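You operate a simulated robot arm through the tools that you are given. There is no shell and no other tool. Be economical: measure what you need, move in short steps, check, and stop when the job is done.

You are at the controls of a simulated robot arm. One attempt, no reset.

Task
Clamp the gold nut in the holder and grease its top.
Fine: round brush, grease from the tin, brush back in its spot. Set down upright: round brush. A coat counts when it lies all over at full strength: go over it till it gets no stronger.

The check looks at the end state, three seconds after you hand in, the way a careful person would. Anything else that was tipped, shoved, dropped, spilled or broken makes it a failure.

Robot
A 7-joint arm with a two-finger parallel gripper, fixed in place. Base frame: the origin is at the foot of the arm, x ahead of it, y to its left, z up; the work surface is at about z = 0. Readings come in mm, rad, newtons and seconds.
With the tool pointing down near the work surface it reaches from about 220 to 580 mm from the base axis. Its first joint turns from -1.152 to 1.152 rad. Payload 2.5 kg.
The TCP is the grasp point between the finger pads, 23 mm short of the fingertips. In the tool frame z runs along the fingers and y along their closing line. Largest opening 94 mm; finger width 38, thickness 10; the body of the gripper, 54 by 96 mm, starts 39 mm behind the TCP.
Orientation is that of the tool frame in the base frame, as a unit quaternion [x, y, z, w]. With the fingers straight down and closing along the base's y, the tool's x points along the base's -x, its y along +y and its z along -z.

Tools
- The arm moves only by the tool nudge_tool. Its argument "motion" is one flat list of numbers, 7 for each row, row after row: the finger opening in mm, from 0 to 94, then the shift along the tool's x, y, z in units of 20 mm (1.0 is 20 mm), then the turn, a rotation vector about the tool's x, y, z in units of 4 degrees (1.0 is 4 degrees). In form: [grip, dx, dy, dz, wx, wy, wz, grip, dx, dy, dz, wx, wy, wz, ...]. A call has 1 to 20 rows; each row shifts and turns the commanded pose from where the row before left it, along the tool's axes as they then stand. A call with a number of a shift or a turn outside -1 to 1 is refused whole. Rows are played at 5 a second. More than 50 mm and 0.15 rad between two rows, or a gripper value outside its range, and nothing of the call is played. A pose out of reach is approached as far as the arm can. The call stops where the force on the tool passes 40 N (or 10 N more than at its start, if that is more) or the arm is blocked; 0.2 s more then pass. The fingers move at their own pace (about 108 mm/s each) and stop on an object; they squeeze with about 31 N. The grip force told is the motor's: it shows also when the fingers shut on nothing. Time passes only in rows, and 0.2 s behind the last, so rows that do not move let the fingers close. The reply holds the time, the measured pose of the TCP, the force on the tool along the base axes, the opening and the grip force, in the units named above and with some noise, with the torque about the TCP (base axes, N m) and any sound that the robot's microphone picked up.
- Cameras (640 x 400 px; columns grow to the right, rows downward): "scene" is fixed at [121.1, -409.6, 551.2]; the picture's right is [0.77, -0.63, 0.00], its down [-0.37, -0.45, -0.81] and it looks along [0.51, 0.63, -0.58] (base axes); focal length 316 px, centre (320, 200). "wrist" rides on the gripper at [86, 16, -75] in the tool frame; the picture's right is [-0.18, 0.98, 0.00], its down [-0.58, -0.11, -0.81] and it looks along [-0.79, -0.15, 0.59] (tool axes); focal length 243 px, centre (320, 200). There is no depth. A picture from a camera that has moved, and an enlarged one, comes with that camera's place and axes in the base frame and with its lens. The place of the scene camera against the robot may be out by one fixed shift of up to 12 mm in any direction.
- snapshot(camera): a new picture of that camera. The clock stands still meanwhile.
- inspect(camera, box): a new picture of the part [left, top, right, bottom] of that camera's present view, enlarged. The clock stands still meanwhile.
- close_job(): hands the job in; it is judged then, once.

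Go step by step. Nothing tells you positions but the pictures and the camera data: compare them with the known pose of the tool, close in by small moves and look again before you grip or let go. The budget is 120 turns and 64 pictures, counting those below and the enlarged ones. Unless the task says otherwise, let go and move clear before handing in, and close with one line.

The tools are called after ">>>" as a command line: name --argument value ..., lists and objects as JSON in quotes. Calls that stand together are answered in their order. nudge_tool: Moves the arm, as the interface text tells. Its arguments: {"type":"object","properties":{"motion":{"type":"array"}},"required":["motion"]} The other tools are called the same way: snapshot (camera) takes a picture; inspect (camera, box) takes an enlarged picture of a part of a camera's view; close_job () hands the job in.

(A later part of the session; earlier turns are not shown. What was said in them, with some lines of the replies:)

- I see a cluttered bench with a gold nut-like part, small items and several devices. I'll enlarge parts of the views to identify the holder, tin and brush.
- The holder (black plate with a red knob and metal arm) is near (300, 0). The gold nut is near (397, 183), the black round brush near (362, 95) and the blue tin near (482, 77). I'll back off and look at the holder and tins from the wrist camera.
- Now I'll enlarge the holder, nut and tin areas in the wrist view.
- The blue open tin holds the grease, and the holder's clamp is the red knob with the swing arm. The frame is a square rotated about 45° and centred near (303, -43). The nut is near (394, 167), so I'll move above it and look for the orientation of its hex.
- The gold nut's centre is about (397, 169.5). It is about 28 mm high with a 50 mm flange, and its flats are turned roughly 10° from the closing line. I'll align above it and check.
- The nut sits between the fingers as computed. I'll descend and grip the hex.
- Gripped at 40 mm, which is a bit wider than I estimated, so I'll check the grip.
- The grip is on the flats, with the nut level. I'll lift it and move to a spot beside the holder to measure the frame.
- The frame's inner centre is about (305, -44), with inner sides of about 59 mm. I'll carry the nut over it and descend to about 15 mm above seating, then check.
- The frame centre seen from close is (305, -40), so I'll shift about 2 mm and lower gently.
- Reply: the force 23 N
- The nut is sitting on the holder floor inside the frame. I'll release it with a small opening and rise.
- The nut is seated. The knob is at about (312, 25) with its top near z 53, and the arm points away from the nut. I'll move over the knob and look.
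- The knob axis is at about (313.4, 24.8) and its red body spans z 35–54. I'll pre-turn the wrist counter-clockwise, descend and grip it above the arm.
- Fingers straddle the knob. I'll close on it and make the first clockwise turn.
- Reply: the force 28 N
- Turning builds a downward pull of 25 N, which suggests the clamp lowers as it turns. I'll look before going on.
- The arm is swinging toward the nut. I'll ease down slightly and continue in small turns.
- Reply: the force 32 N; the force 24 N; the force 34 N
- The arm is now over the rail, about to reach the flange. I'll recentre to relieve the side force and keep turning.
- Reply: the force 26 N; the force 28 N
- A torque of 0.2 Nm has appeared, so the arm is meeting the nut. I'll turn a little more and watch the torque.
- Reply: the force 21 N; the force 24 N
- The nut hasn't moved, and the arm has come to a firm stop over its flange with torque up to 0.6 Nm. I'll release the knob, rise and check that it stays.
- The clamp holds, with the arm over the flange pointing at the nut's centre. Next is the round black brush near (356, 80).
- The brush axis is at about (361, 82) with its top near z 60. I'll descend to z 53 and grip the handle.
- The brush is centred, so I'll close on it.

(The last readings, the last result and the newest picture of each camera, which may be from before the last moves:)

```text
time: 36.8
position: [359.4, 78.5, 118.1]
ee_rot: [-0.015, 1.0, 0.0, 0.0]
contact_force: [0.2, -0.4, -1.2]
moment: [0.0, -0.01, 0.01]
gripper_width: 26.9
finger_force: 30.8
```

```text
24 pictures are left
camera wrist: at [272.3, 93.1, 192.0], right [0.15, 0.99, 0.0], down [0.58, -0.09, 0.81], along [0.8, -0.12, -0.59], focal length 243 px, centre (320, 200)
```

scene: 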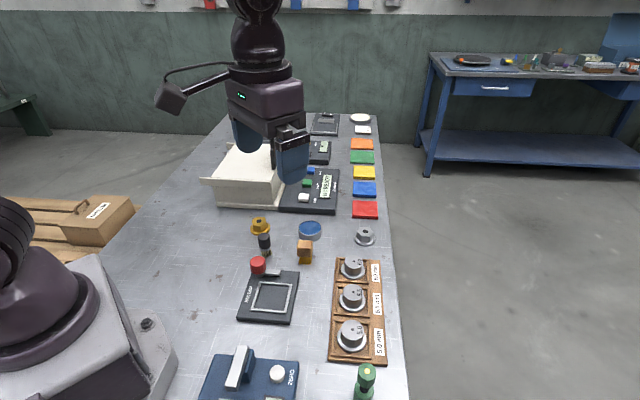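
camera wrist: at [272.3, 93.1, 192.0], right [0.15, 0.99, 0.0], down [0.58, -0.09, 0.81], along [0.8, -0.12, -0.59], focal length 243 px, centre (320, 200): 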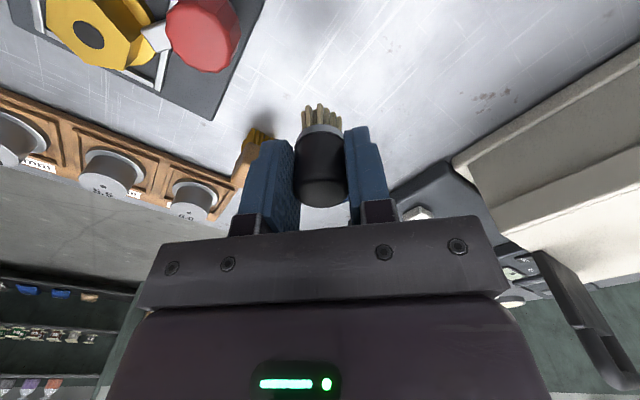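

The brush is up and straight. I'll carry it over the tin near (483, 70) and check alignment.

>>> nudge_tool --motion '[12, -0.88, -0.1, 0, 0, 0, 0, 12, -0.88, -0.1, 0, 0, 0, 0, 12, -0.88, -0.1, 0, 0, 0, 0, 12, -0.88, -0.1, 0, 0, 0, 0, 12, -0.88, -0.1, 0, 0, 0, 0, 12, -0.88, -0.1, 0, 0, 0, 0, 12, -0.88, -0.1, 0, 0, 0, 0, 12, 0, 0, 0, 0, 0, 0]'

>>> inspect --camera "wrist" --box '[200, 20, 440, 170]'

>>> inspect --camera "scene" --box '[260, 180, 360, 260]'

```text
time: 38.6
position: [482.1, 69.9, 118.4]
ee_rot: [-0.016, 1.0, 0.0, 0.0]
contact_force: [0.3, -0.6, 0.4]
moment: [-0.02, -0.05, -0.01]
gripper_width: 26.8
finger_force: 31.5
```

```text
2.67 times, centred on (320, 95) of wrist
camera zoom: at [394.3, 84.0, 192.4], right [0.15, 0.99, 0.0], down [0.59, -0.09, 0.81], along [0.8, -0.12, -0.59], focal length 647 px, centre (320, 480)
```

zoom: 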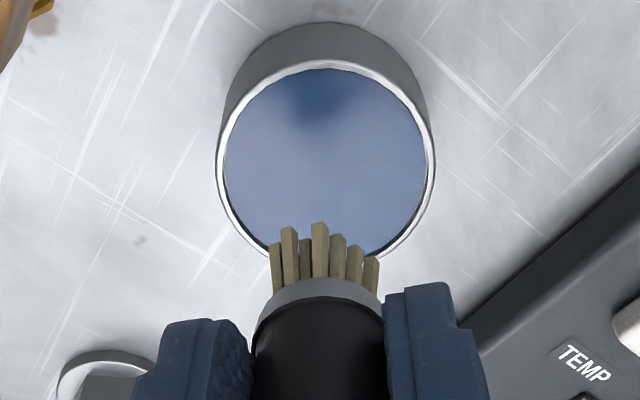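

```text
5.00 times, centred on (310, 220) of scene
camera zoom: at [121.1, -409.6, 551.2], right [0.77, -0.63, 0.0], down [-0.37, -0.45, -0.81], along [0.51, 0.63, -0.58], focal length 1581 px, centre (370, 100)
```

zoom: 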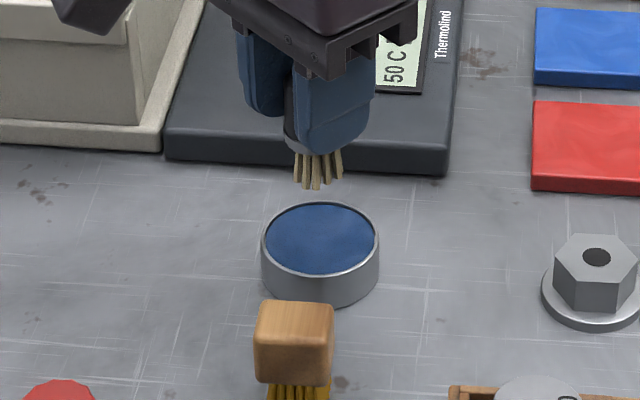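

The tin centre is about (485, 71.5) with its rim at z 24. I'll shift slightly and lower the bristles into the grease.

>>> nudge_tool --motion '[12, -0.13, 0.06, 0.6, 0, 0, 0, 12, 0, 0, 0.7, 0, 0, 0, 12, 0, 0, 0.5, 0, 0, 0, 12, 0, 0, 0.15, 0, 0, 0, 12, 0, 0, 0.1, 0, 0, 0, 12, 0, 0, 0, 0, 0, 0]'

>>> nudge_tool --motion '[12, 0, 0, 0.08, 0, 0, 0, 12, 0, 0, 0.08, 0, 0, 0, 12, 0, 0, 0, 0, 0, 0]'

>>> inspect --camera "scene" --box '[260, 180, 360, 260]'

```text
time: 40.0
position: [485.1, 71.4, 76.7]
ee_rot: [-0.016, 1.0, -0.001, 0.001]
contact_force: [0.0, -0.1, -0.4]
moment: [0.0, 0.0, -0.01]
gripper_width: 26.7
finger_force: 31.2
```

```text
time: 40.8
position: [485.6, 71.1, 76.6]
ee_rot: [-0.015, 1.0, 0.0, 0.003]
contact_force: [-4.7, -1.2, 23.9]
moment: [-0.07, 0.06, -0.06]
gripper_width: 26.6
finger_force: 31.2
```

```text
5.00 times, centred on (310, 220) of scene
camera zoom: at [120.9, -409.6, 551.3], right [0.77, -0.63, 0.0], down [-0.37, -0.45, -0.81], along [0.51, 0.63, -0.58], focal length 1581 px, centre (370, 100)
```

zoom: 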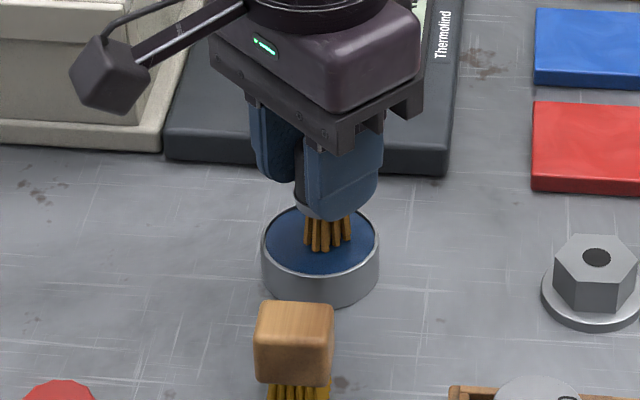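

The bristles have turned amber, so the brush is loaded. I'll lift it and carry it over the nut.

>>> nudge_tool --motion '[12, 0, 0, -0.3, 0, 0, 0, 12, 0, 0, -0.5, 0, 0, 0, 12, 0, 0, -0.9, 0, 0, 0, 12, 0, 0, -0.9, 0, 0, 0, 12, 0, 0, -0.6, 0, 0, 0, 12, 0.909, -0.538, 0, 0, 0, 0, 12, 0.909, -0.538, 0, 0, 0, 0, 12, 0.909, -0.538, 0, 0, 0, 0, 12, 0.909, -0.538, 0, 0, 0, 0, 12, 0.909, -0.538, 0, 0, 0, 0, 12, 0.909, -0.538, 0, 0, 0, 0, 12, 0.909, -0.538, 0, 0, 0, 0, 12, 0.909, -0.538, 0, 0, 0, 0, 12, 0.909, -0.538, 0, 0, 0, 0, 12, 0.909, -0.538, 0, 0, 0, 0, 12, 0, 0, 0, 0, 0, 0]'

>>> inspect --camera "wrist" --box '[200, 0, 440, 150]'

>>> inspect --camera "scene" --box '[230, 235, 326, 315]'

```text
time: 44.2
position: [309.4, -41.0, 137.3]
ee_rot: [-0.016, 1.0, 0.0, 0.0]
contact_force: [-0.2, 0.5, -0.5]
moment: [0.0, 0.0, 0.02]
gripper_width: 26.6
finger_force: 31.0
```

```text
2.67 times, centred on (320, 75) of wrist
camera zoom: at [220.8, -27.6, 212.2], right [0.15, 0.99, 0.0], down [0.58, -0.09, 0.81], along [0.8, -0.12, -0.59], focal length 647 px, centre (320, 533)
```

zoom: 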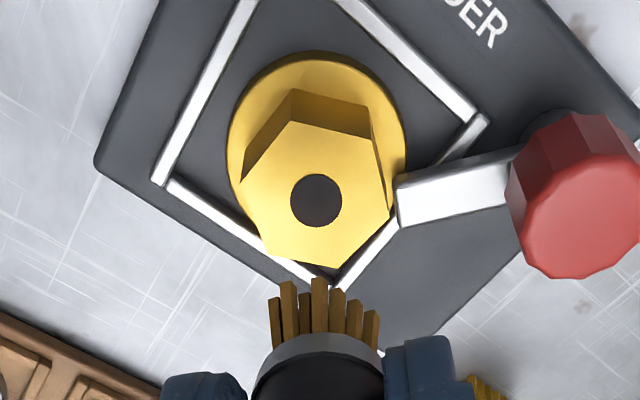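

```text
5.00 times, centred on (278, 275) of scene
camera zoom: at [121.1, -409.6, 551.2], right [0.77, -0.63, 0.0], down [-0.37, -0.45, -0.81], along [0.51, 0.63, -0.58], focal length 1581 px, centre (530, -175)
```

zoom: 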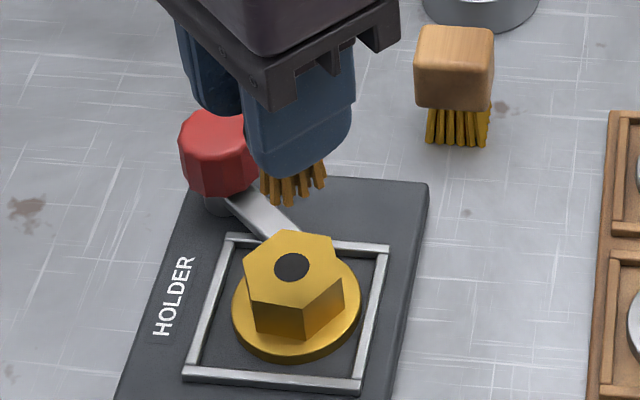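

The nut's top centre is about (306, -42). I'll lower the brush gently onto it.

>>> nudge_tool --motion '[12, 0.05, 0, 0.7, 0, 0, 0, 12, 0, 0, 0.7, 0, 0, 0, 12, 0, 0, 0.6, 0, 0, 0, 12, 0, 0, 0.1, 0, 0, 0, 12, 0, 0, 0.05, 0, 0, 0, 12, 0, 0, 0, 0, 0, 0]'

>>> nudge_tool --motion '[12, 0, 0, 0.05, 0, 0, 0, 12, 0, 0, 0.05, 0, 0, 0, 12, 0, 0, 0, 0, 0, 0]'

```text
time: 45.6
position: [307.0, -43.7, 95.5]
ee_rot: [-0.016, 1.0, 0.0, 0.0]
contact_force: [0.0, -0.7, -0.7]
moment: [0.02, 0.01, -0.01]
gripper_width: 27.0
finger_force: 31.5
```

```text
time: 46.4
position: [307.5, -42.3, 91.9]
ee_rot: [-0.016, 1.0, 0.0, 0.0]
contact_force: [-0.1, -0.9, 0.1]
moment: [0.02, -0.03, 0.03]
gripper_width: 26.7
finger_force: 30.7
```

>>> nudge_tool --motion '[12, 0, 0, 0.05, 0, 0, 0, 12, 0, 0, 0.05, 0, 0, 0, 12, 0, 0, 0, 0, 0, 0]'

>>> inspect --camera "scene" --box '[240, 255, 304, 305]'

```text
time: 47.2
position: [307.4, -43.2, 90.9]
ee_rot: [-0.016, 1.0, 0.0, 0.001]
contact_force: [-5.5, 0.5, 28.4]
moment: [0.02, 0.12, 0.03]
gripper_width: 26.6
finger_force: 31.1
```

```text
8.00 times, centred on (272, 280) of scene
camera zoom: at [121.0, -409.6, 551.3], right [0.77, -0.63, 0.0], down [-0.37, -0.45, -0.81], along [0.51, 0.63, -0.58], focal length 2529 px, centre (704, -440)
```

zoom: 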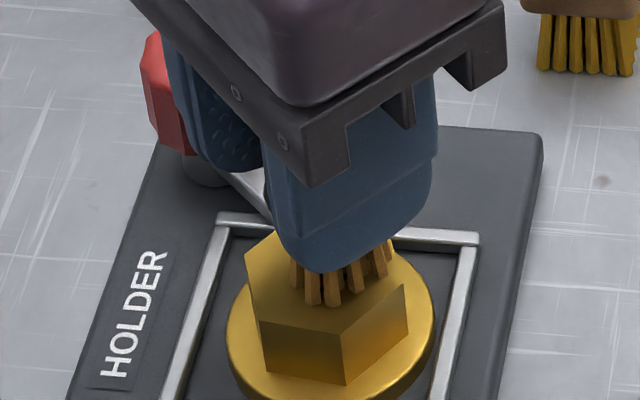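

The brush is pressing at about 28 N. I'll ease off a touch and sweep two circles (6 mm and 13 mm radius) over the face.

>>> nudge_tool --motion '[12, 0.3, 0, -0.025, 0, 0, 0, 12, -0.15, 0.26, 0, 0, 0, 0, 12, -0.3, 0, 0, 0, 0, 0, 12, -0.15, -0.26, 0, 0, 0, 0, 12, 0.15, -0.26, 0, 0, 0, 0, 12, 0.3, 0, 0, 0, 0, 0, 12, 0.15, 0.26, 0, 0, 0, 0, 12, 0.35, 0, 0, 0, 0, 0, 12, -0.087, 0.325, 0, 0, 0, 0, 12, -0.238, 0.238, 0, 0, 0, 0, 12, -0.325, 0.087, 0, 0, 0, 0, 12, -0.325, -0.087, 0, 0, 0, 0, 12, -0.238, -0.238, 0, 0, 0, 0, 12, -0.087, -0.325, 0, 0, 0, 0, 12, 0.087, -0.325, 0, 0, 0, 0, 12, 0.238, -0.238, 0, 0, 0, 0, 12, 0.325, -0.087, 0, 0, 0, 0, 12, 0.325, 0.087, 0, 0, 0, 0, 12, 0.238, 0.238, 0, 0, 0, 0, 12, 0.087, 0.325, 0, 0, 0, 0]'

```text
time: 47.9
position: [304.4, -39.7, 89.7]
ee_rot: [-0.014, 1.0, 0.0, -0.003]
contact_force: [-3.1, -0.1, 12.7]
moment: [-0.06, 0.01, 0.0]
gripper_width: 26.8
finger_force: 30.9
stopped in row 3: the force on the tool passed its limit at 48 N (the readings are from after the stop); the commanded pose is now the measured one
```

The force spiked on the stroke, so I'll ease up and take shorter strokes at lighter pressure.

>>> nudge_tool --motion '[12, 0, 0, -0.03, 0, 0, 0, 12, 0, 0, 0, 0, 0, 0]'

>>> nudge_tool --motion '[12, -0.05, -0.2, 0, 0, 0, 0, 12, -0.05, -0.2, 0, 0, 0, 0, 12, 0.15, -0.1, 0, 0, 0, 0]'

```text
time: 48.5
position: [303.1, -39.5, 91.4]
ee_rot: [-0.014, 1.0, 0.0, -0.004]
contact_force: [0.4, 0.4, 0.0]
moment: [-0.02, 0.0, -0.01]
gripper_width: 26.5
finger_force: 31.2
```

```text
time: 49.3
position: [302.7, -50.7, 91.5]
ee_rot: [-0.015, 1.0, 0.0, -0.003]
contact_force: [0.0, 0.1, 0.8]
moment: [-0.03, -0.01, -0.01]
gripper_width: 26.5
finger_force: 31.4
```

>>> nudge_tool --motion '[12, 0, 0, 0.02, 0, 0, 0, 12, 0, 0, 0, 0, 0, 0]'

>>> nudge_tool --motion '[12, -0.1, 0.1, 0, 0, 0, 0, 12, -0.2, 0.1, 0, 0, 0, 0, 12, -0.2, 0.1, 0, 0, 0, 0]'

>>> inspect --camera "scene" --box '[240, 255, 304, 305]'

```text
time: 49.9
position: [302.6, -49.1, 91.7]
ee_rot: [-0.016, 1.0, 0.0, -0.004]
contact_force: [-0.5, 0.3, 4.6]
moment: [0.11, -0.03, 0.02]
gripper_width: 26.9
finger_force: 31.1
```

```text
time: 50.7
position: [311.5, -43.9, 90.0]
ee_rot: [-0.014, 1.0, -0.001, -0.003]
contact_force: [-2.8, -1.9, 7.7]
moment: [-0.1, -0.04, 0.0]
gripper_width: 26.8
finger_force: 31.0
```

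```text
8.00 times, centred on (272, 280) of scene
camera zoom: at [121.0, -409.6, 551.2], right [0.77, -0.63, 0.0], down [-0.37, -0.45, -0.81], along [0.51, 0.63, -0.58], focal length 2529 px, centre (704, -440)
```

zoom: 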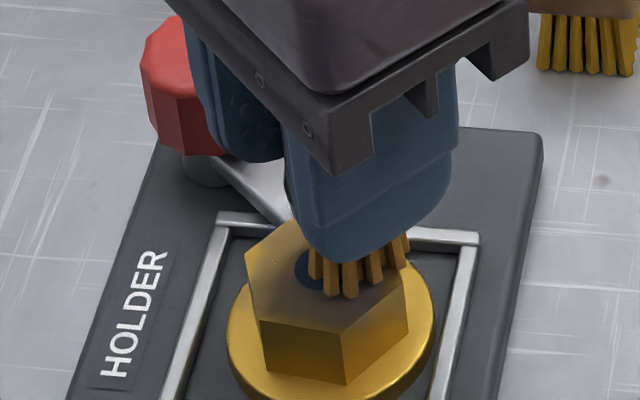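

Grease is showing on the face, and pressure is light. I'll run a full outline plus inner loop at this height.

>>> nudge_tool --motion '[12, -0.4, 0.08, 0, 0, 0, 0, 12, 0.15, 0.4, 0, 0, 0, 0, 12, 0.35, 0.2, 0, 0, 0, 0, 12, 0.4, 0, 0, 0, 0, 0, 12, 0.35, -0.25, 0, 0, 0, 0, 12, 0.1, -0.35, 0, 0, 0, 0, 12, -0.2, -0.4, 0, 0, 0, 0, 12, -0.35, -0.2, 0, 0, 0, 0, 12, -0.4, 0, 0, 0, 0, 0, 12, -0.3, 0.25, 0, 0, 0, 0, 12, -0.1, 0.35, 0, 0, 0, 0, 12, 0.35, 0.15, 0, 0, 0, 0, 12, 0.3, 0.15, 0, 0, 0, 0, 12, 0.3, -0.2, 0, 0, 0, 0, 12, -0.1, -0.35, 0, 0, 0, 0, 12, -0.35, 0, 0, 0, 0, 0, 12, -0.1, 0.25, 0, 0, 0, 0]'

```text
time: 54.3
position: [312.1, -42.9, 90.2]
ee_rot: [-0.014, 1.0, -0.002, -0.004]
contact_force: [-0.5, -1.8, 5.2]
moment: [-0.06, -0.14, -0.03]
gripper_width: 27.1
finger_force: 31.3
```

The pass ran cleanly, so I'll repeat it once and then lift to look.

>>> nudge_tool --motion '[12, -0.4, 0.08, 0, 0, 0, 0, 12, 0.15, 0.4, 0, 0, 0, 0, 12, 0.35, 0.2, 0, 0, 0, 0, 12, 0.4, 0, 0, 0, 0, 0, 12, 0.35, -0.25, 0, 0, 0, 0, 12, 0.1, -0.35, 0, 0, 0, 0, 12, -0.2, -0.4, 0, 0, 0, 0, 12, -0.35, -0.2, 0, 0, 0, 0, 12, -0.4, 0, 0, 0, 0, 0, 12, -0.3, 0.25, 0, 0, 0, 0, 12, -0.1, 0.35, 0, 0, 0, 0, 12, 0.35, 0.15, 0, 0, 0, 0, 12, 0.3, 0.15, 0, 0, 0, 0, 12, 0.3, -0.2, 0, 0, 0, 0, 12, -0.1, -0.35, 0, 0, 0, 0, 12, -0.35, 0, 0, 0, 0, 0, 12, -0.1, 0.25, 0, 0, 0, 0]'

>>> nudge_tool --motion '[12, 0, 0, -0.5, 0, 0, 0, 12, 0, 0, -0.5, 0, 0, 0, 12, 0, 0, -0.5, 0, 0, 0, 12, 0, 0, -0.5, 0, 0, 0, 12, 0, 0, -0.5, 0, 0, 0]'

>>> inspect --camera "wrist" --box '[240, 0, 400, 100]'

>>> inspect --camera "scene" --box '[240, 255, 304, 305]'

```text
time: 57.9
position: [314.0, -40.5, 91.0]
ee_rot: [-0.014, 1.0, -0.001, -0.002]
contact_force: [-1.9, -4.1, 12.8]
moment: [-0.36, -0.05, -0.07]
gripper_width: 26.8
finger_force: 31.4
```

```text
time: 59.1
position: [312.2, -38.7, 141.4]
ee_rot: [-0.015, 1.0, 0.0, -0.005]
contact_force: [0.4, 0.1, 0.6]
moment: [0.03, -0.03, 0.0]
gripper_width: 26.8
finger_force: 31.1
```

```text
4.00 times, centred on (320, 50) of wrist
camera zoom: at [224.8, -25.0, 215.3], right [0.16, 0.99, 0.0], down [0.59, -0.09, 0.8], along [0.79, -0.13, -0.6], focal length 970 px, centre (320, 800)
```

zoom: 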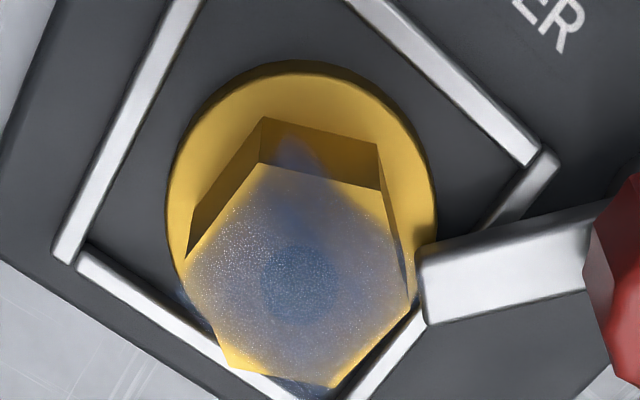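

```text
8.00 times, centred on (272, 280) of scene
camera zoom: at [121.1, -409.6, 551.2], right [0.77, -0.63, 0.0], down [-0.37, -0.45, -0.81], along [0.51, 0.63, -0.58], focal length 2529 px, centre (704, -440)
```

zoom: 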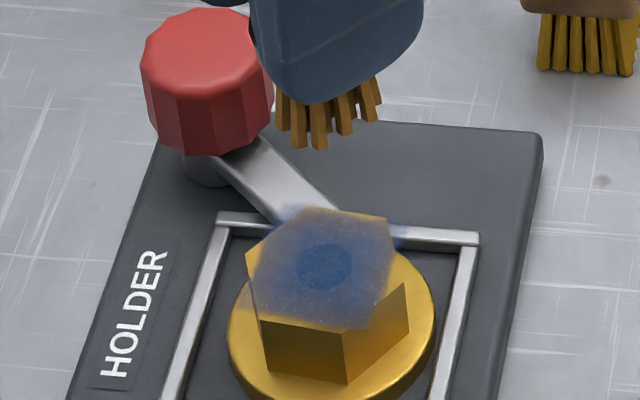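

There is a bluish coat over the face, but it is weaker at the right and lower edges, so the path sat about 2–3 mm off. I'll go back down shifted by (+2.5, +2) mm and repeat.

>>> nudge_tool --motion '[12, -0.125, 0.1, 0.5, 0, 0, 0, 12, 0, 0, 0.5, 0, 0, 0, 12, 0, 0, 0.5, 0, 0, 0, 12, 0, 0, 0.5, 0, 0, 0, 12, 0, 0, 0.48, 0, 0, 0, 12, 0, 0, 0, 0, 0, 0]'

>>> nudge_tool --motion '[12, -0.4, 0.08, 0, 0, 0, 0, 12, 0.15, 0.4, 0, 0, 0, 0, 12, 0.35, 0.2, 0, 0, 0, 0, 12, 0.4, 0, 0, 0, 0, 0, 12, 0.35, -0.25, 0, 0, 0, 0, 12, 0.1, -0.35, 0, 0, 0, 0, 12, -0.2, -0.4, 0, 0, 0, 0, 12, -0.35, -0.2, 0, 0, 0, 0, 12, -0.4, 0, 0, 0, 0, 0, 12, -0.3, 0.25, 0, 0, 0, 0, 12, -0.1, 0.35, 0, 0, 0, 0, 12, 0.35, 0.15, 0, 0, 0, 0, 12, 0.3, 0.15, 0, 0, 0, 0, 12, 0.3, -0.2, 0, 0, 0, 0, 12, -0.1, -0.35, 0, 0, 0, 0, 12, -0.35, 0, 0, 0, 0, 0, 12, -0.1, 0.25, 0, 0, 0, 0]'

```text
time: 60.5
position: [315.3, -38.2, 90.2]
ee_rot: [-0.014, 1.0, -0.001, -0.003]
contact_force: [-6.6, 0.3, 26.4]
moment: [-0.03, 0.18, 0.02]
gripper_width: 26.5
finger_force: 30.1
```

```text
time: 64.1
position: [315.5, -38.0, 90.5]
ee_rot: [-0.014, 1.0, -0.001, -0.002]
contact_force: [-0.9, -3.7, 12.0]
moment: [-0.33, 0.01, -0.03]
gripper_width: 26.6
finger_force: 31.3
```

>>> nudge_tool --motion '[12, 0.15, -0.15, -0.01, 0, 0, 0, 12, -0.35, 0.08, 0, 0, 0, 0, 12, 0.15, 0.4, 0, 0, 0, 0, 12, 0.35, 0.2, 0, 0, 0, 0, 12, 0.35, 0, 0, 0, 0, 0, 12, 0.35, -0.25, 0, 0, 0, 0, 12, 0.1, -0.35, 0, 0, 0, 0, 12, -0.2, -0.4, 0, 0, 0, 0, 12, -0.35, -0.2, 0, 0, 0, 0, 12, -0.4, 0, 0, 0, 0, 0, 12, -0.3, 0.25, 0, 0, 0, 0, 12, -0.1, 0.35, 0, 0, 0, 0, 12, 0.35, 0.15, 0, 0, 0, 0, 12, 0.3, 0.15, 0, 0, 0, 0, 12, 0.3, -0.2, 0, 0, 0, 0, 12, -0.1, -0.35, 0, 0, 0, 0, 12, -0.35, 0, 0, 0, 0, 0, 12, -0.1, 0.25, 0, 0, 0, 0]'

>>> nudge_tool --motion '[12, 0, 0, -0.5, 0, 0, 0, 12, 0, 0, -0.5, 0, 0, 0, 12, 0, 0, -0.5, 0, 0, 0, 12, 0, 0, -0.5, 0, 0, 0, 12, 0, 0, -0.5, 0, 0, 0, 12, 0, 0, 0, 0, 0, 0]'

>>> inspect --camera "wrist" --box '[240, 0, 400, 100]'

>>> inspect --camera "scene" --box '[240, 255, 304, 305]'

```text
time: 67.9
position: [312.7, -38.6, 91.0]
ee_rot: [-0.014, 1.0, -0.001, -0.003]
contact_force: [-1.1, -1.1, 3.0]
moment: [-0.07, -0.03, -0.02]
gripper_width: 27.0
finger_force: 32.1
```

```text
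time: 69.3
position: [314.8, -37.9, 141.8]
ee_rot: [-0.013, 1.0, 0.0, -0.005]
contact_force: [-0.1, 0.0, -1.0]
moment: [-0.03, 0.03, 0.0]
gripper_width: 26.5
finger_force: 31.1
```

```text
4.00 times, centred on (320, 50) of wrist
camera zoom: at [226.2, -23.3, 216.8], right [0.16, 0.99, 0.0], down [0.59, -0.09, 0.8], along [0.79, -0.13, -0.6], focal length 970 px, centre (320, 800)
```

zoom: 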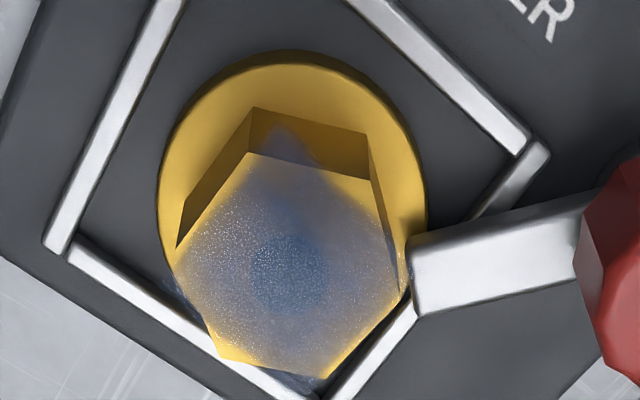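

```text
8.00 times, centred on (272, 280) of scene
camera zoom: at [121.1, -409.6, 551.2], right [0.77, -0.63, 0.0], down [-0.37, -0.45, -0.81], along [0.51, 0.63, -0.58], focal length 2529 px, centre (704, -440)
```

zoom: 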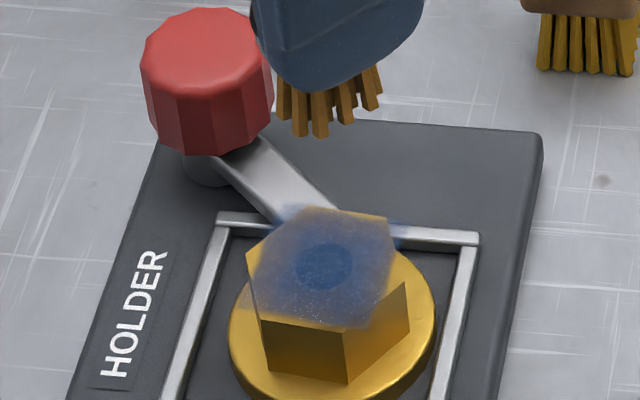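

The coat looks the same as after the earlier passes. To be sure it is at full strength, I'll reload from the tin, go over it again and compare.

>>> nudge_tool --motion '[12, -0.869, 0.522, 0, 0, -0.14, 0, 12, -0.869, 0.522, 0, 0, 0, 0, 12, -0.869, 0.522, 0, 0, 0, 0, 12, -0.869, 0.522, 0, 0, 0, 0, 12, -0.869, 0.522, 0, 0, 0, 0, 12, -0.869, 0.522, 0, 0, 0, 0, 12, -0.869, 0.522, 0, 0, 0, 0, 12, -0.869, 0.522, 0, 0, 0, 0, 12, -0.869, 0.522, 0, 0, 0, 0, 12, -0.869, 0.522, 0, 0, 0, 0, 12, 0, 0, 0, 0, 0, 0]'

>>> inspect --camera "wrist" --box '[200, 20, 440, 170]'

```text
time: 71.7
position: [481.5, 69.0, 142.1]
ee_rot: [-0.014, 1.0, 0.0, 0.001]
contact_force: [-1.3, 0.3, 0.2]
moment: [-0.01, -0.03, -0.01]
gripper_width: 26.8
finger_force: 30.9
```

```text
2.67 times, centred on (320, 95) of wrist
camera zoom: at [395.0, 82.6, 216.0], right [0.16, 0.99, 0.0], down [0.58, -0.09, 0.81], along [0.8, -0.13, -0.59], focal length 647 px, centre (320, 480)
```

zoom: 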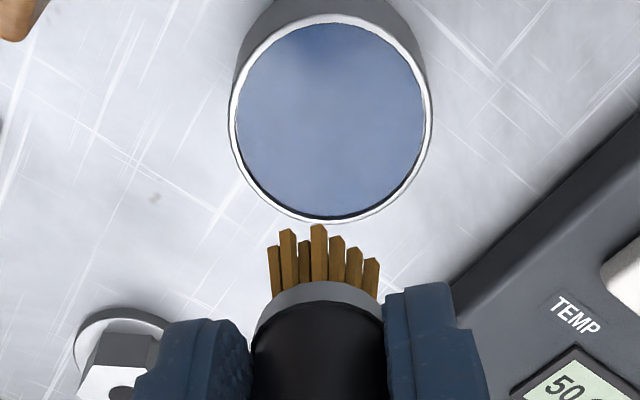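

>>> nudge_tool --motion '[12, -0.12, 0.11, 0.8, 0, 0, 0, 12, 0, 0, 0.9, 0, 0, 0, 12, 0, 0, 0.9, 0, 0, 0, 12, 0, 0, 0.5, 0, 0, 0, 12, 0, 0, 0.1, 0, 0, 0, 12, 0, 0, 0, 0, 0, 0]'

>>> nudge_tool --motion '[12, 0, 0, 0.05, 0, 0, 0, 12, 0, 0, 0.05, 0, 0, 0, 12, 0, 0, 0, 0, 0, 0]'

```text
time: 73.1
position: [485.5, 72.1, 76.4]
ee_rot: [-0.014, 1.0, 0.0, 0.002]
contact_force: [0.3, 0.5, -0.5]
moment: [-0.03, -0.02, 0.01]
gripper_width: 26.9
finger_force: 30.8
```

```text
time: 73.9
position: [486.3, 73.1, 73.7]
ee_rot: [-0.014, 1.0, 0.0, 0.002]
contact_force: [-1.4, -0.6, 4.5]
moment: [-0.06, 0.01, -0.01]
gripper_width: 26.6
finger_force: 31.2
```

>>> nudge_tool --motion '[12, 0, 0, 0.03, 0, 0, 0, 12, 0, 0, -0.3, 0, 0, 0, 12, 0, 0, -0.5, 0, 0, 0, 12, 0, 0, -0.9, 0, 0, 0, 12, 0, 0, -0.9, 0, 0, 0, 12, 0, 0, -0.6, 0, 0, 0, 12, 0.912, -0.543, 0, 0, 0, 0, 12, 0.912, -0.543, 0, 0, 0, 0, 12, 0.912, -0.543, 0, 0, 0, 0, 12, 0.912, -0.543, 0, 0, 0, 0, 12, 0.912, -0.543, 0, 0, 0, 0, 12, 0.912, -0.543, 0, 0, 0, 0, 12, 0.912, -0.543, 0, 0, 0, 0, 12, 0.912, -0.543, 0, 0, 0, 0, 12, 0.912, -0.543, 0, 0, 0, 0, 12, 0.912, -0.543, 0, 0, 0, 0]'

>>> nudge_tool --motion '[12, 0, 0, 0.7, 0, 0, 0, 12, 0, 0, 0.7, 0, 0, 0, 12, 0, 0, 0.65, 0, 0, 0, 12, 0, 0, 0.1, 0, 0, 0, 12, 0, 0, 0, 0, 0, 0]'

```text
time: 77.3
position: [306.1, -40.9, 138.2]
ee_rot: [-0.014, 1.0, -0.001, 0.001]
contact_force: [0.8, -1.2, 0.3]
moment: [0.02, -0.01, 0.01]
gripper_width: 26.7
finger_force: 31.6
```

```text
time: 78.5
position: [305.8, -40.8, 94.7]
ee_rot: [-0.014, 1.0, 0.0, 0.001]
contact_force: [-0.3, -0.7, -0.5]
moment: [0.01, -0.01, 0.0]
gripper_width: 26.7
finger_force: 31.1
```

>>> nudge_tool --motion '[12, 0, 0, 0.1, 0, 0, 0, 12, 0, 0, 0.05, 0, 0, 0, 12, 0, 0, 0.03, 0, 0, 0, 12, 0, 0, 0, 0, 0, 0]'

>>> nudge_tool --motion '[12, 0, 0, 0.03, 0, 0, 0, 12, 0, 0, 0, 0, 0, 0]'

```text
time: 79.5
position: [306.4, -42.3, 91.1]
ee_rot: [-0.015, 1.0, 0.0, 0.001]
contact_force: [-0.2, 0.6, -0.7]
moment: [-0.01, 0.03, -0.01]
gripper_width: 26.6
finger_force: 31.2
```

```text
time: 80.1
position: [305.8, -41.5, 92.2]
ee_rot: [-0.013, 1.0, 0.0, 0.001]
contact_force: [-0.5, -0.1, 0.1]
moment: [0.0, 0.01, 0.01]
gripper_width: 26.6
finger_force: 31.0
```

>>> nudge_tool --motion '[12, 0, 0, 0.04, 0, 0, 0, 12, 0, 0, 0, 0, 0, 0]'

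>>> nudge_tool --motion '[12, 0, 0, 0.03, 0, 0, 0, 12, 0, 0, 0, 0, 0, 0]'

```text
time: 80.7
position: [307.2, -40.1, 90.1]
ee_rot: [-0.014, 1.0, 0.0, 0.002]
contact_force: [-2.0, 0.0, 6.6]
moment: [-0.02, 0.06, -0.01]
gripper_width: 26.7
finger_force: 31.0
```

```text
time: 81.3
position: [307.1, -42.0, 91.0]
ee_rot: [-0.015, 1.0, -0.001, 0.002]
contact_force: [-5.4, 0.6, 26.2]
moment: [0.02, 0.15, -0.02]
gripper_width: 26.9
finger_force: 31.0
```

>>> nudge_tool --motion '[12, -0.3, 0, -0.025, 0, 0, 0, 12, -0.35, 0, 0, 0, 0, 0, 12, 0.15, 0.4, 0, 0, 0, 0, 12, 0.35, 0.2, 0, 0, 0, 0, 12, 0.4, 0, 0, 0, 0, 0, 12, 0.35, -0.25, 0, 0, 0, 0, 12, 0.1, -0.35, 0, 0, 0, 0, 12, -0.2, -0.4, 0, 0, 0, 0, 12, -0.35, -0.2, 0, 0, 0, 0, 12, -0.4, 0, 0, 0, 0, 0, 12, -0.3, 0.25, 0, 0, 0, 0, 12, -0.1, 0.35, 0, 0, 0, 0, 12, 0.35, 0.15, 0, 0, 0, 0, 12, 0.3, 0.15, 0, 0, 0, 0, 12, 0.3, -0.2, 0, 0, 0, 0, 12, -0.1, -0.35, 0, 0, 0, 0, 12, -0.35, 0, 0, 0, 0, 0, 12, 0.15, 0.25, 0, 0, 0, 0]'

>>> nudge_tool --motion '[12, -0.3, 0, 0, 0, 0, 0, 12, -0.35, 0, 0, 0, 0, 0, 12, 0.15, 0.4, 0, 0, 0, 0, 12, 0.35, 0.2, 0, 0, 0, 0, 12, 0.4, 0, 0, 0, 0, 0, 12, 0.35, -0.25, 0, 0, 0, 0, 12, 0.1, -0.35, 0, 0, 0, 0, 12, -0.2, -0.4, 0, 0, 0, 0, 12, -0.35, -0.2, 0, 0, 0, 0, 12, -0.4, 0, 0, 0, 0, 0, 12, -0.3, 0.25, 0, 0, 0, 0, 12, -0.1, 0.35, 0, 0, 0, 0, 12, 0.35, 0.15, 0, 0, 0, 0, 12, 0.3, 0.15, 0, 0, 0, 0, 12, 0.3, -0.2, 0, 0, 0, 0, 12, -0.1, -0.35, 0, 0, 0, 0, 12, -0.35, 0, 0, 0, 0, 0, 12, 0.15, 0.25, 0, 0, 0, 0]'

>>> nudge_tool --motion '[12, 0, 0, -0.5, 0, 0, 0, 12, 0, 0, -0.5, 0, 0, 0, 12, 0, 0, -0.5, 0, 0, 0, 12, 0, 0, -0.5, 0, 0, 0, 12, 0, 0, -0.5, 0, 0, 0, 12, 0, 0, 0, 0, 0, 0]'

>>> inspect --camera "wrist" --box '[240, 0, 400, 100]'

>>> inspect --camera "scene" --box '[240, 255, 304, 305]'

```text
time: 85.1
position: [307.1, -41.0, 91.3]
ee_rot: [-0.014, 1.0, 0.0, 0.0]
contact_force: [0.4, -0.1, 1.3]
moment: [-0.03, -0.05, 0.0]
gripper_width: 26.7
finger_force: 31.2
```

```text
time: 88.5
position: [304.2, -41.1, 90.3]
ee_rot: [-0.017, 1.0, 0.001, 0.004]
contact_force: [-1.9, -0.3, 11.2]
moment: [-0.06, 0.05, 0.0]
gripper_width: 26.7
finger_force: 31.1
stopped in row 16: the force on the tool passed its limit at 44 N (the readings are from after the stop); the commanded pose is now the measured one
```

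```text
time: 89.9
position: [301.8, -37.8, 141.2]
ee_rot: [-0.017, 1.0, 0.001, 0.004]
contact_force: [-0.1, 0.5, -1.1]
moment: [0.01, -0.02, 0.02]
gripper_width: 26.8
finger_force: 30.5
```

```text
4.00 times, centred on (320, 50) of wrist
camera zoom: at [214.6, -25.7, 214.3], right [0.15, 0.99, 0.0], down [0.58, -0.09, 0.81], along [0.8, -0.12, -0.59], focal length 970 px, centre (320, 800)
```

zoom: 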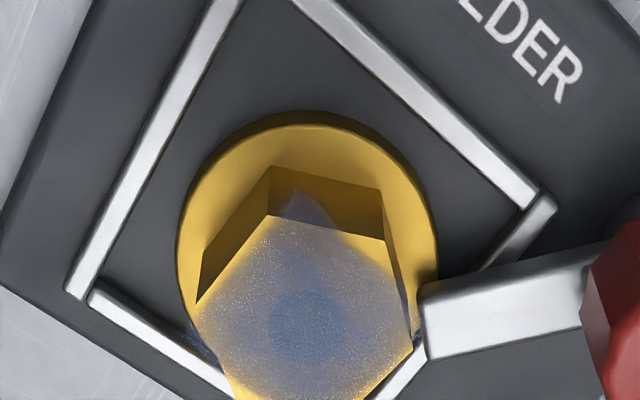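

```text
8.00 times, centred on (272, 280) of scene
camera zoom: at [121.1, -409.6, 551.2], right [0.77, -0.63, 0.0], down [-0.37, -0.45, -0.81], along [0.51, 0.63, -0.58], focal length 2529 px, centre (704, -440)
```

zoom: 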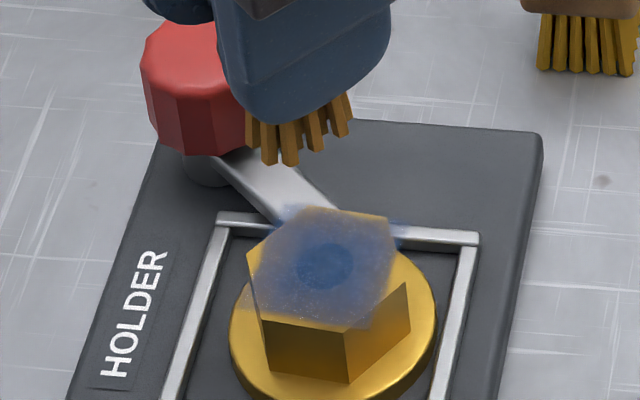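

The coat is identical after a fresh load and two more loops, so it is saturated. Now I'll return the brush to its spot at TCP (361, 80.4).

>>> nudge_tool --motion '[12, -0.44, 0.844, 0, 0, 0.12, 0, 12, -0.44, 0.844, 0, 0, 0, 0, 12, -0.44, 0.844, 0, 0, 0, 0, 12, -0.44, 0.844, 0, 0, 0, 0, 12, -0.44, 0.844, 0, 0, 0, 0, 12, -0.44, 0.844, 0, 0, 0, 0, 12, -0.44, 0.844, 0, 0, 0, 0, 12, 0, 0, 0, 0, 0, 0]'

>>> nudge_tool --motion '[12, 0, 0, 0.6, 0, 0, 0, 12, 0, 0, 0.6, 0, 0, 0, 12, 0, 0, 0.6, 0, 0, 0, 12, 0, 0, 0, 0, 0, 0]'

>>> nudge_tool --motion '[12, 0, 0, 0, 0, 0, 0]'

>>> nudge_tool --motion '[12, 0, 0, 0, 0, 0, 0]'

>>> inspect --camera "wrist" --box '[200, 0, 440, 150]'

```text
time: 91.7
position: [361.6, 81.4, 141.8]
ee_rot: [-0.016, 1.0, 0.001, -0.002]
contact_force: [-0.1, -0.6, -0.8]
moment: [0.01, -0.02, 0.01]
gripper_width: 26.8
finger_force: 31.4
```

```text
time: 92.7
position: [361.6, 79.1, 105.4]
ee_rot: [-0.016, 1.0, 0.002, -0.001]
contact_force: [-0.2, 0.4, -0.6]
moment: [0.05, 0.01, 0.01]
gripper_width: 26.9
finger_force: 30.6
```

```text
time: 93.1
position: [361.1, 80.5, 105.2]
ee_rot: [-0.017, 1.0, 0.001, -0.001]
contact_force: [0.6, -0.2, -1.2]
moment: [0.06, 0.05, -0.04]
gripper_width: 26.9
finger_force: 30.9
```

```text
time: 93.5
position: [361.6, 79.7, 105.9]
ee_rot: [-0.017, 1.0, 0.001, -0.001]
contact_force: [-0.6, 0.1, -0.8]
moment: [-0.01, 0.01, 0.02]
gripper_width: 26.7
finger_force: 31.1
```

```text
2.67 times, centred on (320, 75) of wrist
camera zoom: at [274.2, 93.2, 179.7], right [0.15, 0.99, 0.0], down [0.59, -0.09, 0.81], along [0.8, -0.12, -0.59], focal length 647 px, centre (320, 533)
```

zoom: 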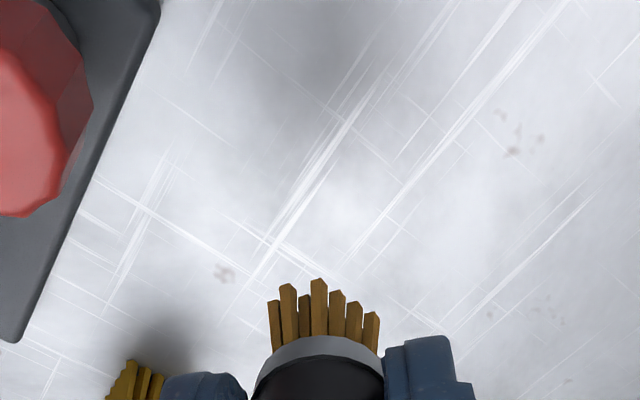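

On the spot and upright. I'll lower until it touches the table.

>>> nudge_tool --motion '[12, 0, 0, 0.8, 0, 0, 0, 12, 0, 0, 0.8, 0, 0, 0, 12, 0, 0, 0.6, 0, 0, 0, 12, 0, 0, 0.25, 0, 0, 0, 12, 0, 0, 0.05, 0, 0, 0, 12, 0, 0, 0, 0, 0, 0]'

>>> nudge_tool --motion '[12, 0, 0, 0.05, 0, 0, 0, 12, 0, 0, 0.03, 0, 0, 0, 12, 0, 0, 0, 0, 0, 0]'

```text
time: 94.9
position: [360.9, 78.5, 53.6]
ee_rot: [-0.017, 1.0, 0.002, -0.001]
contact_force: [-0.3, 0.2, -0.7]
moment: [-0.02, -0.01, 0.0]
gripper_width: 26.6
finger_force: 31.4
```

```text
time: 95.7
position: [361.1, 80.0, 52.7]
ee_rot: [-0.017, 1.0, 0.001, -0.001]
contact_force: [-0.5, 0.5, 0.1]
moment: [-0.02, -0.02, -0.01]
gripper_width: 26.4
finger_force: 31.2
```

>>> nudge_tool --motion '[12, 0, 0, 0.04, 0, 0, 0, 12, 0, 0, 0, 0, 0, 0]'

>>> nudge_tool --motion '[12, 0, 0, 0.03, 0, 0, 0, 12, 0, 0, 0, 0, 0, 0]'

```text
time: 96.3
position: [361.1, 80.5, 52.4]
ee_rot: [-0.016, 1.0, 0.001, -0.001]
contact_force: [0.1, 0.1, -0.1]
moment: [-0.01, 0.02, 0.0]
gripper_width: 26.4
finger_force: 31.1
```

```text
time: 96.9
position: [360.1, 80.0, 50.7]
ee_rot: [-0.017, 1.0, 0.001, -0.002]
contact_force: [0.9, 1.3, -1.0]
moment: [0.0, -0.01, -0.03]
gripper_width: 26.8
finger_force: 31.5
```

>>> nudge_tool --motion '[12, 0, 0, 0.03, 0, 0, 0, 12, 0, 0, 0, 0, 0, 0]'

>>> nudge_tool --motion '[12, 0, 0, 0.03, 0, 0, 0, 12, 0, 0, 0, 0, 0, 0]'

```text
time: 97.5
position: [360.9, 79.4, 52.7]
ee_rot: [-0.017, 1.0, 0.0, -0.001]
contact_force: [-5.1, -3.2, 16.6]
moment: [-0.14, 0.0, -0.05]
gripper_width: 26.8
finger_force: 30.8
```

```text
time: 98.1
position: [362.3, 80.1, 51.7]
ee_rot: [-0.016, 1.0, 0.001, 0.0]
contact_force: [-8.6, -1.4, 36.8]
moment: [-0.06, 0.18, -0.02]
gripper_width: 26.6
finger_force: 31.3
```

It is on the table. I'll ease off the pressure, open and rise.

>>> nudge_tool --motion '[12, 0, 0, -0.045, 0, 0, 0, 12, 0, 0, 0, 0, 0, 0, 32, 0, 0, 0, 0, 0, 0, 60, 0, 0, 0, 0, 0, 0, 60, 0, 0, 0, 0, 0, 0, 60, 0, 0, 0, 0, 0, 0, 60, 0, 0, -0.4, 0, 0, 0, 60, 0, 0, -0.8, 0, 0, 0, 60, 0, 0, -0.9, 0, 0, 0, 60, 0, 0, -0.9, 0, 0, 0, 60, 0, 0, -0.9, 0, 0, 0, 60, 0.5, 0, -0.9, 0, 0, 0, 60, 0.9, 0, -0.9, 0, 0, 0, 60, 0.9, 0, -0.9, 0, 0, 0]'

>>> snapshot --camera "wrist"

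>>> inspect --camera "scene" --box '[200, 200, 400, 325]'

```text
time: 101.1
position: [317.6, 75.1, 182.7]
ee_rot: [-0.017, 1.0, 0.0, -0.001]
contact_force: [-0.7, 0.6, -0.4]
moment: [-0.03, -0.02, 0.02]
gripper_width: 60.0
finger_force: 0.1
```

```text
8 pictures are left
camera wrist: at [229.4, 89.7, 258.4], right [0.15, 0.99, 0.0], down [0.59, -0.09, 0.81], along [0.8, -0.12, -0.59], focal length 243 px, centre (320, 200)
```

wrist: 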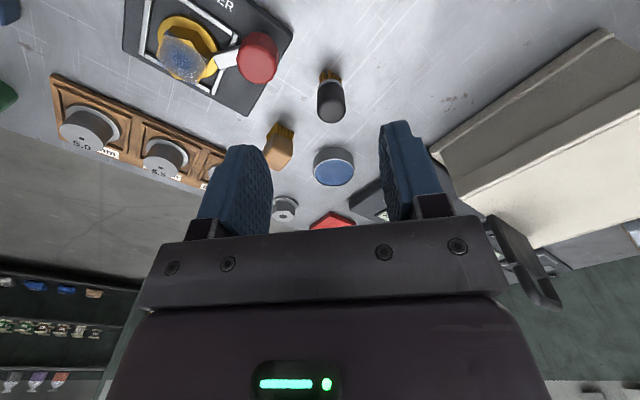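

```text
3.20 times, centred on (300, 262) of scene
camera zoom: at [121.1, -409.6, 551.2], right [0.77, -0.63, 0.0], down [-0.37, -0.45, -0.81], along [0.51, 0.63, -0.58], focal length 1012 px, centre (384, 0)
```

zoom: 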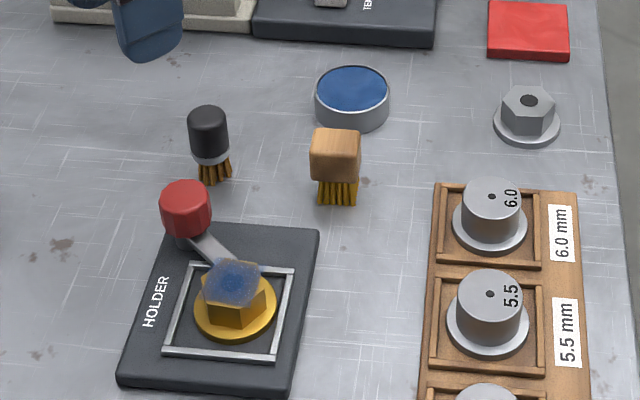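

The brush stands upright back in its spot. The nut is clamped and coated, nothing else has moved and the arm is clear, so I'm handing in.

>>> close_job

```text
The job is handed in.
```

The gold nut is clamped in the holder with its top greased until the coat got no stronger. The round brush is back upright within about 2 mm of its original spot.
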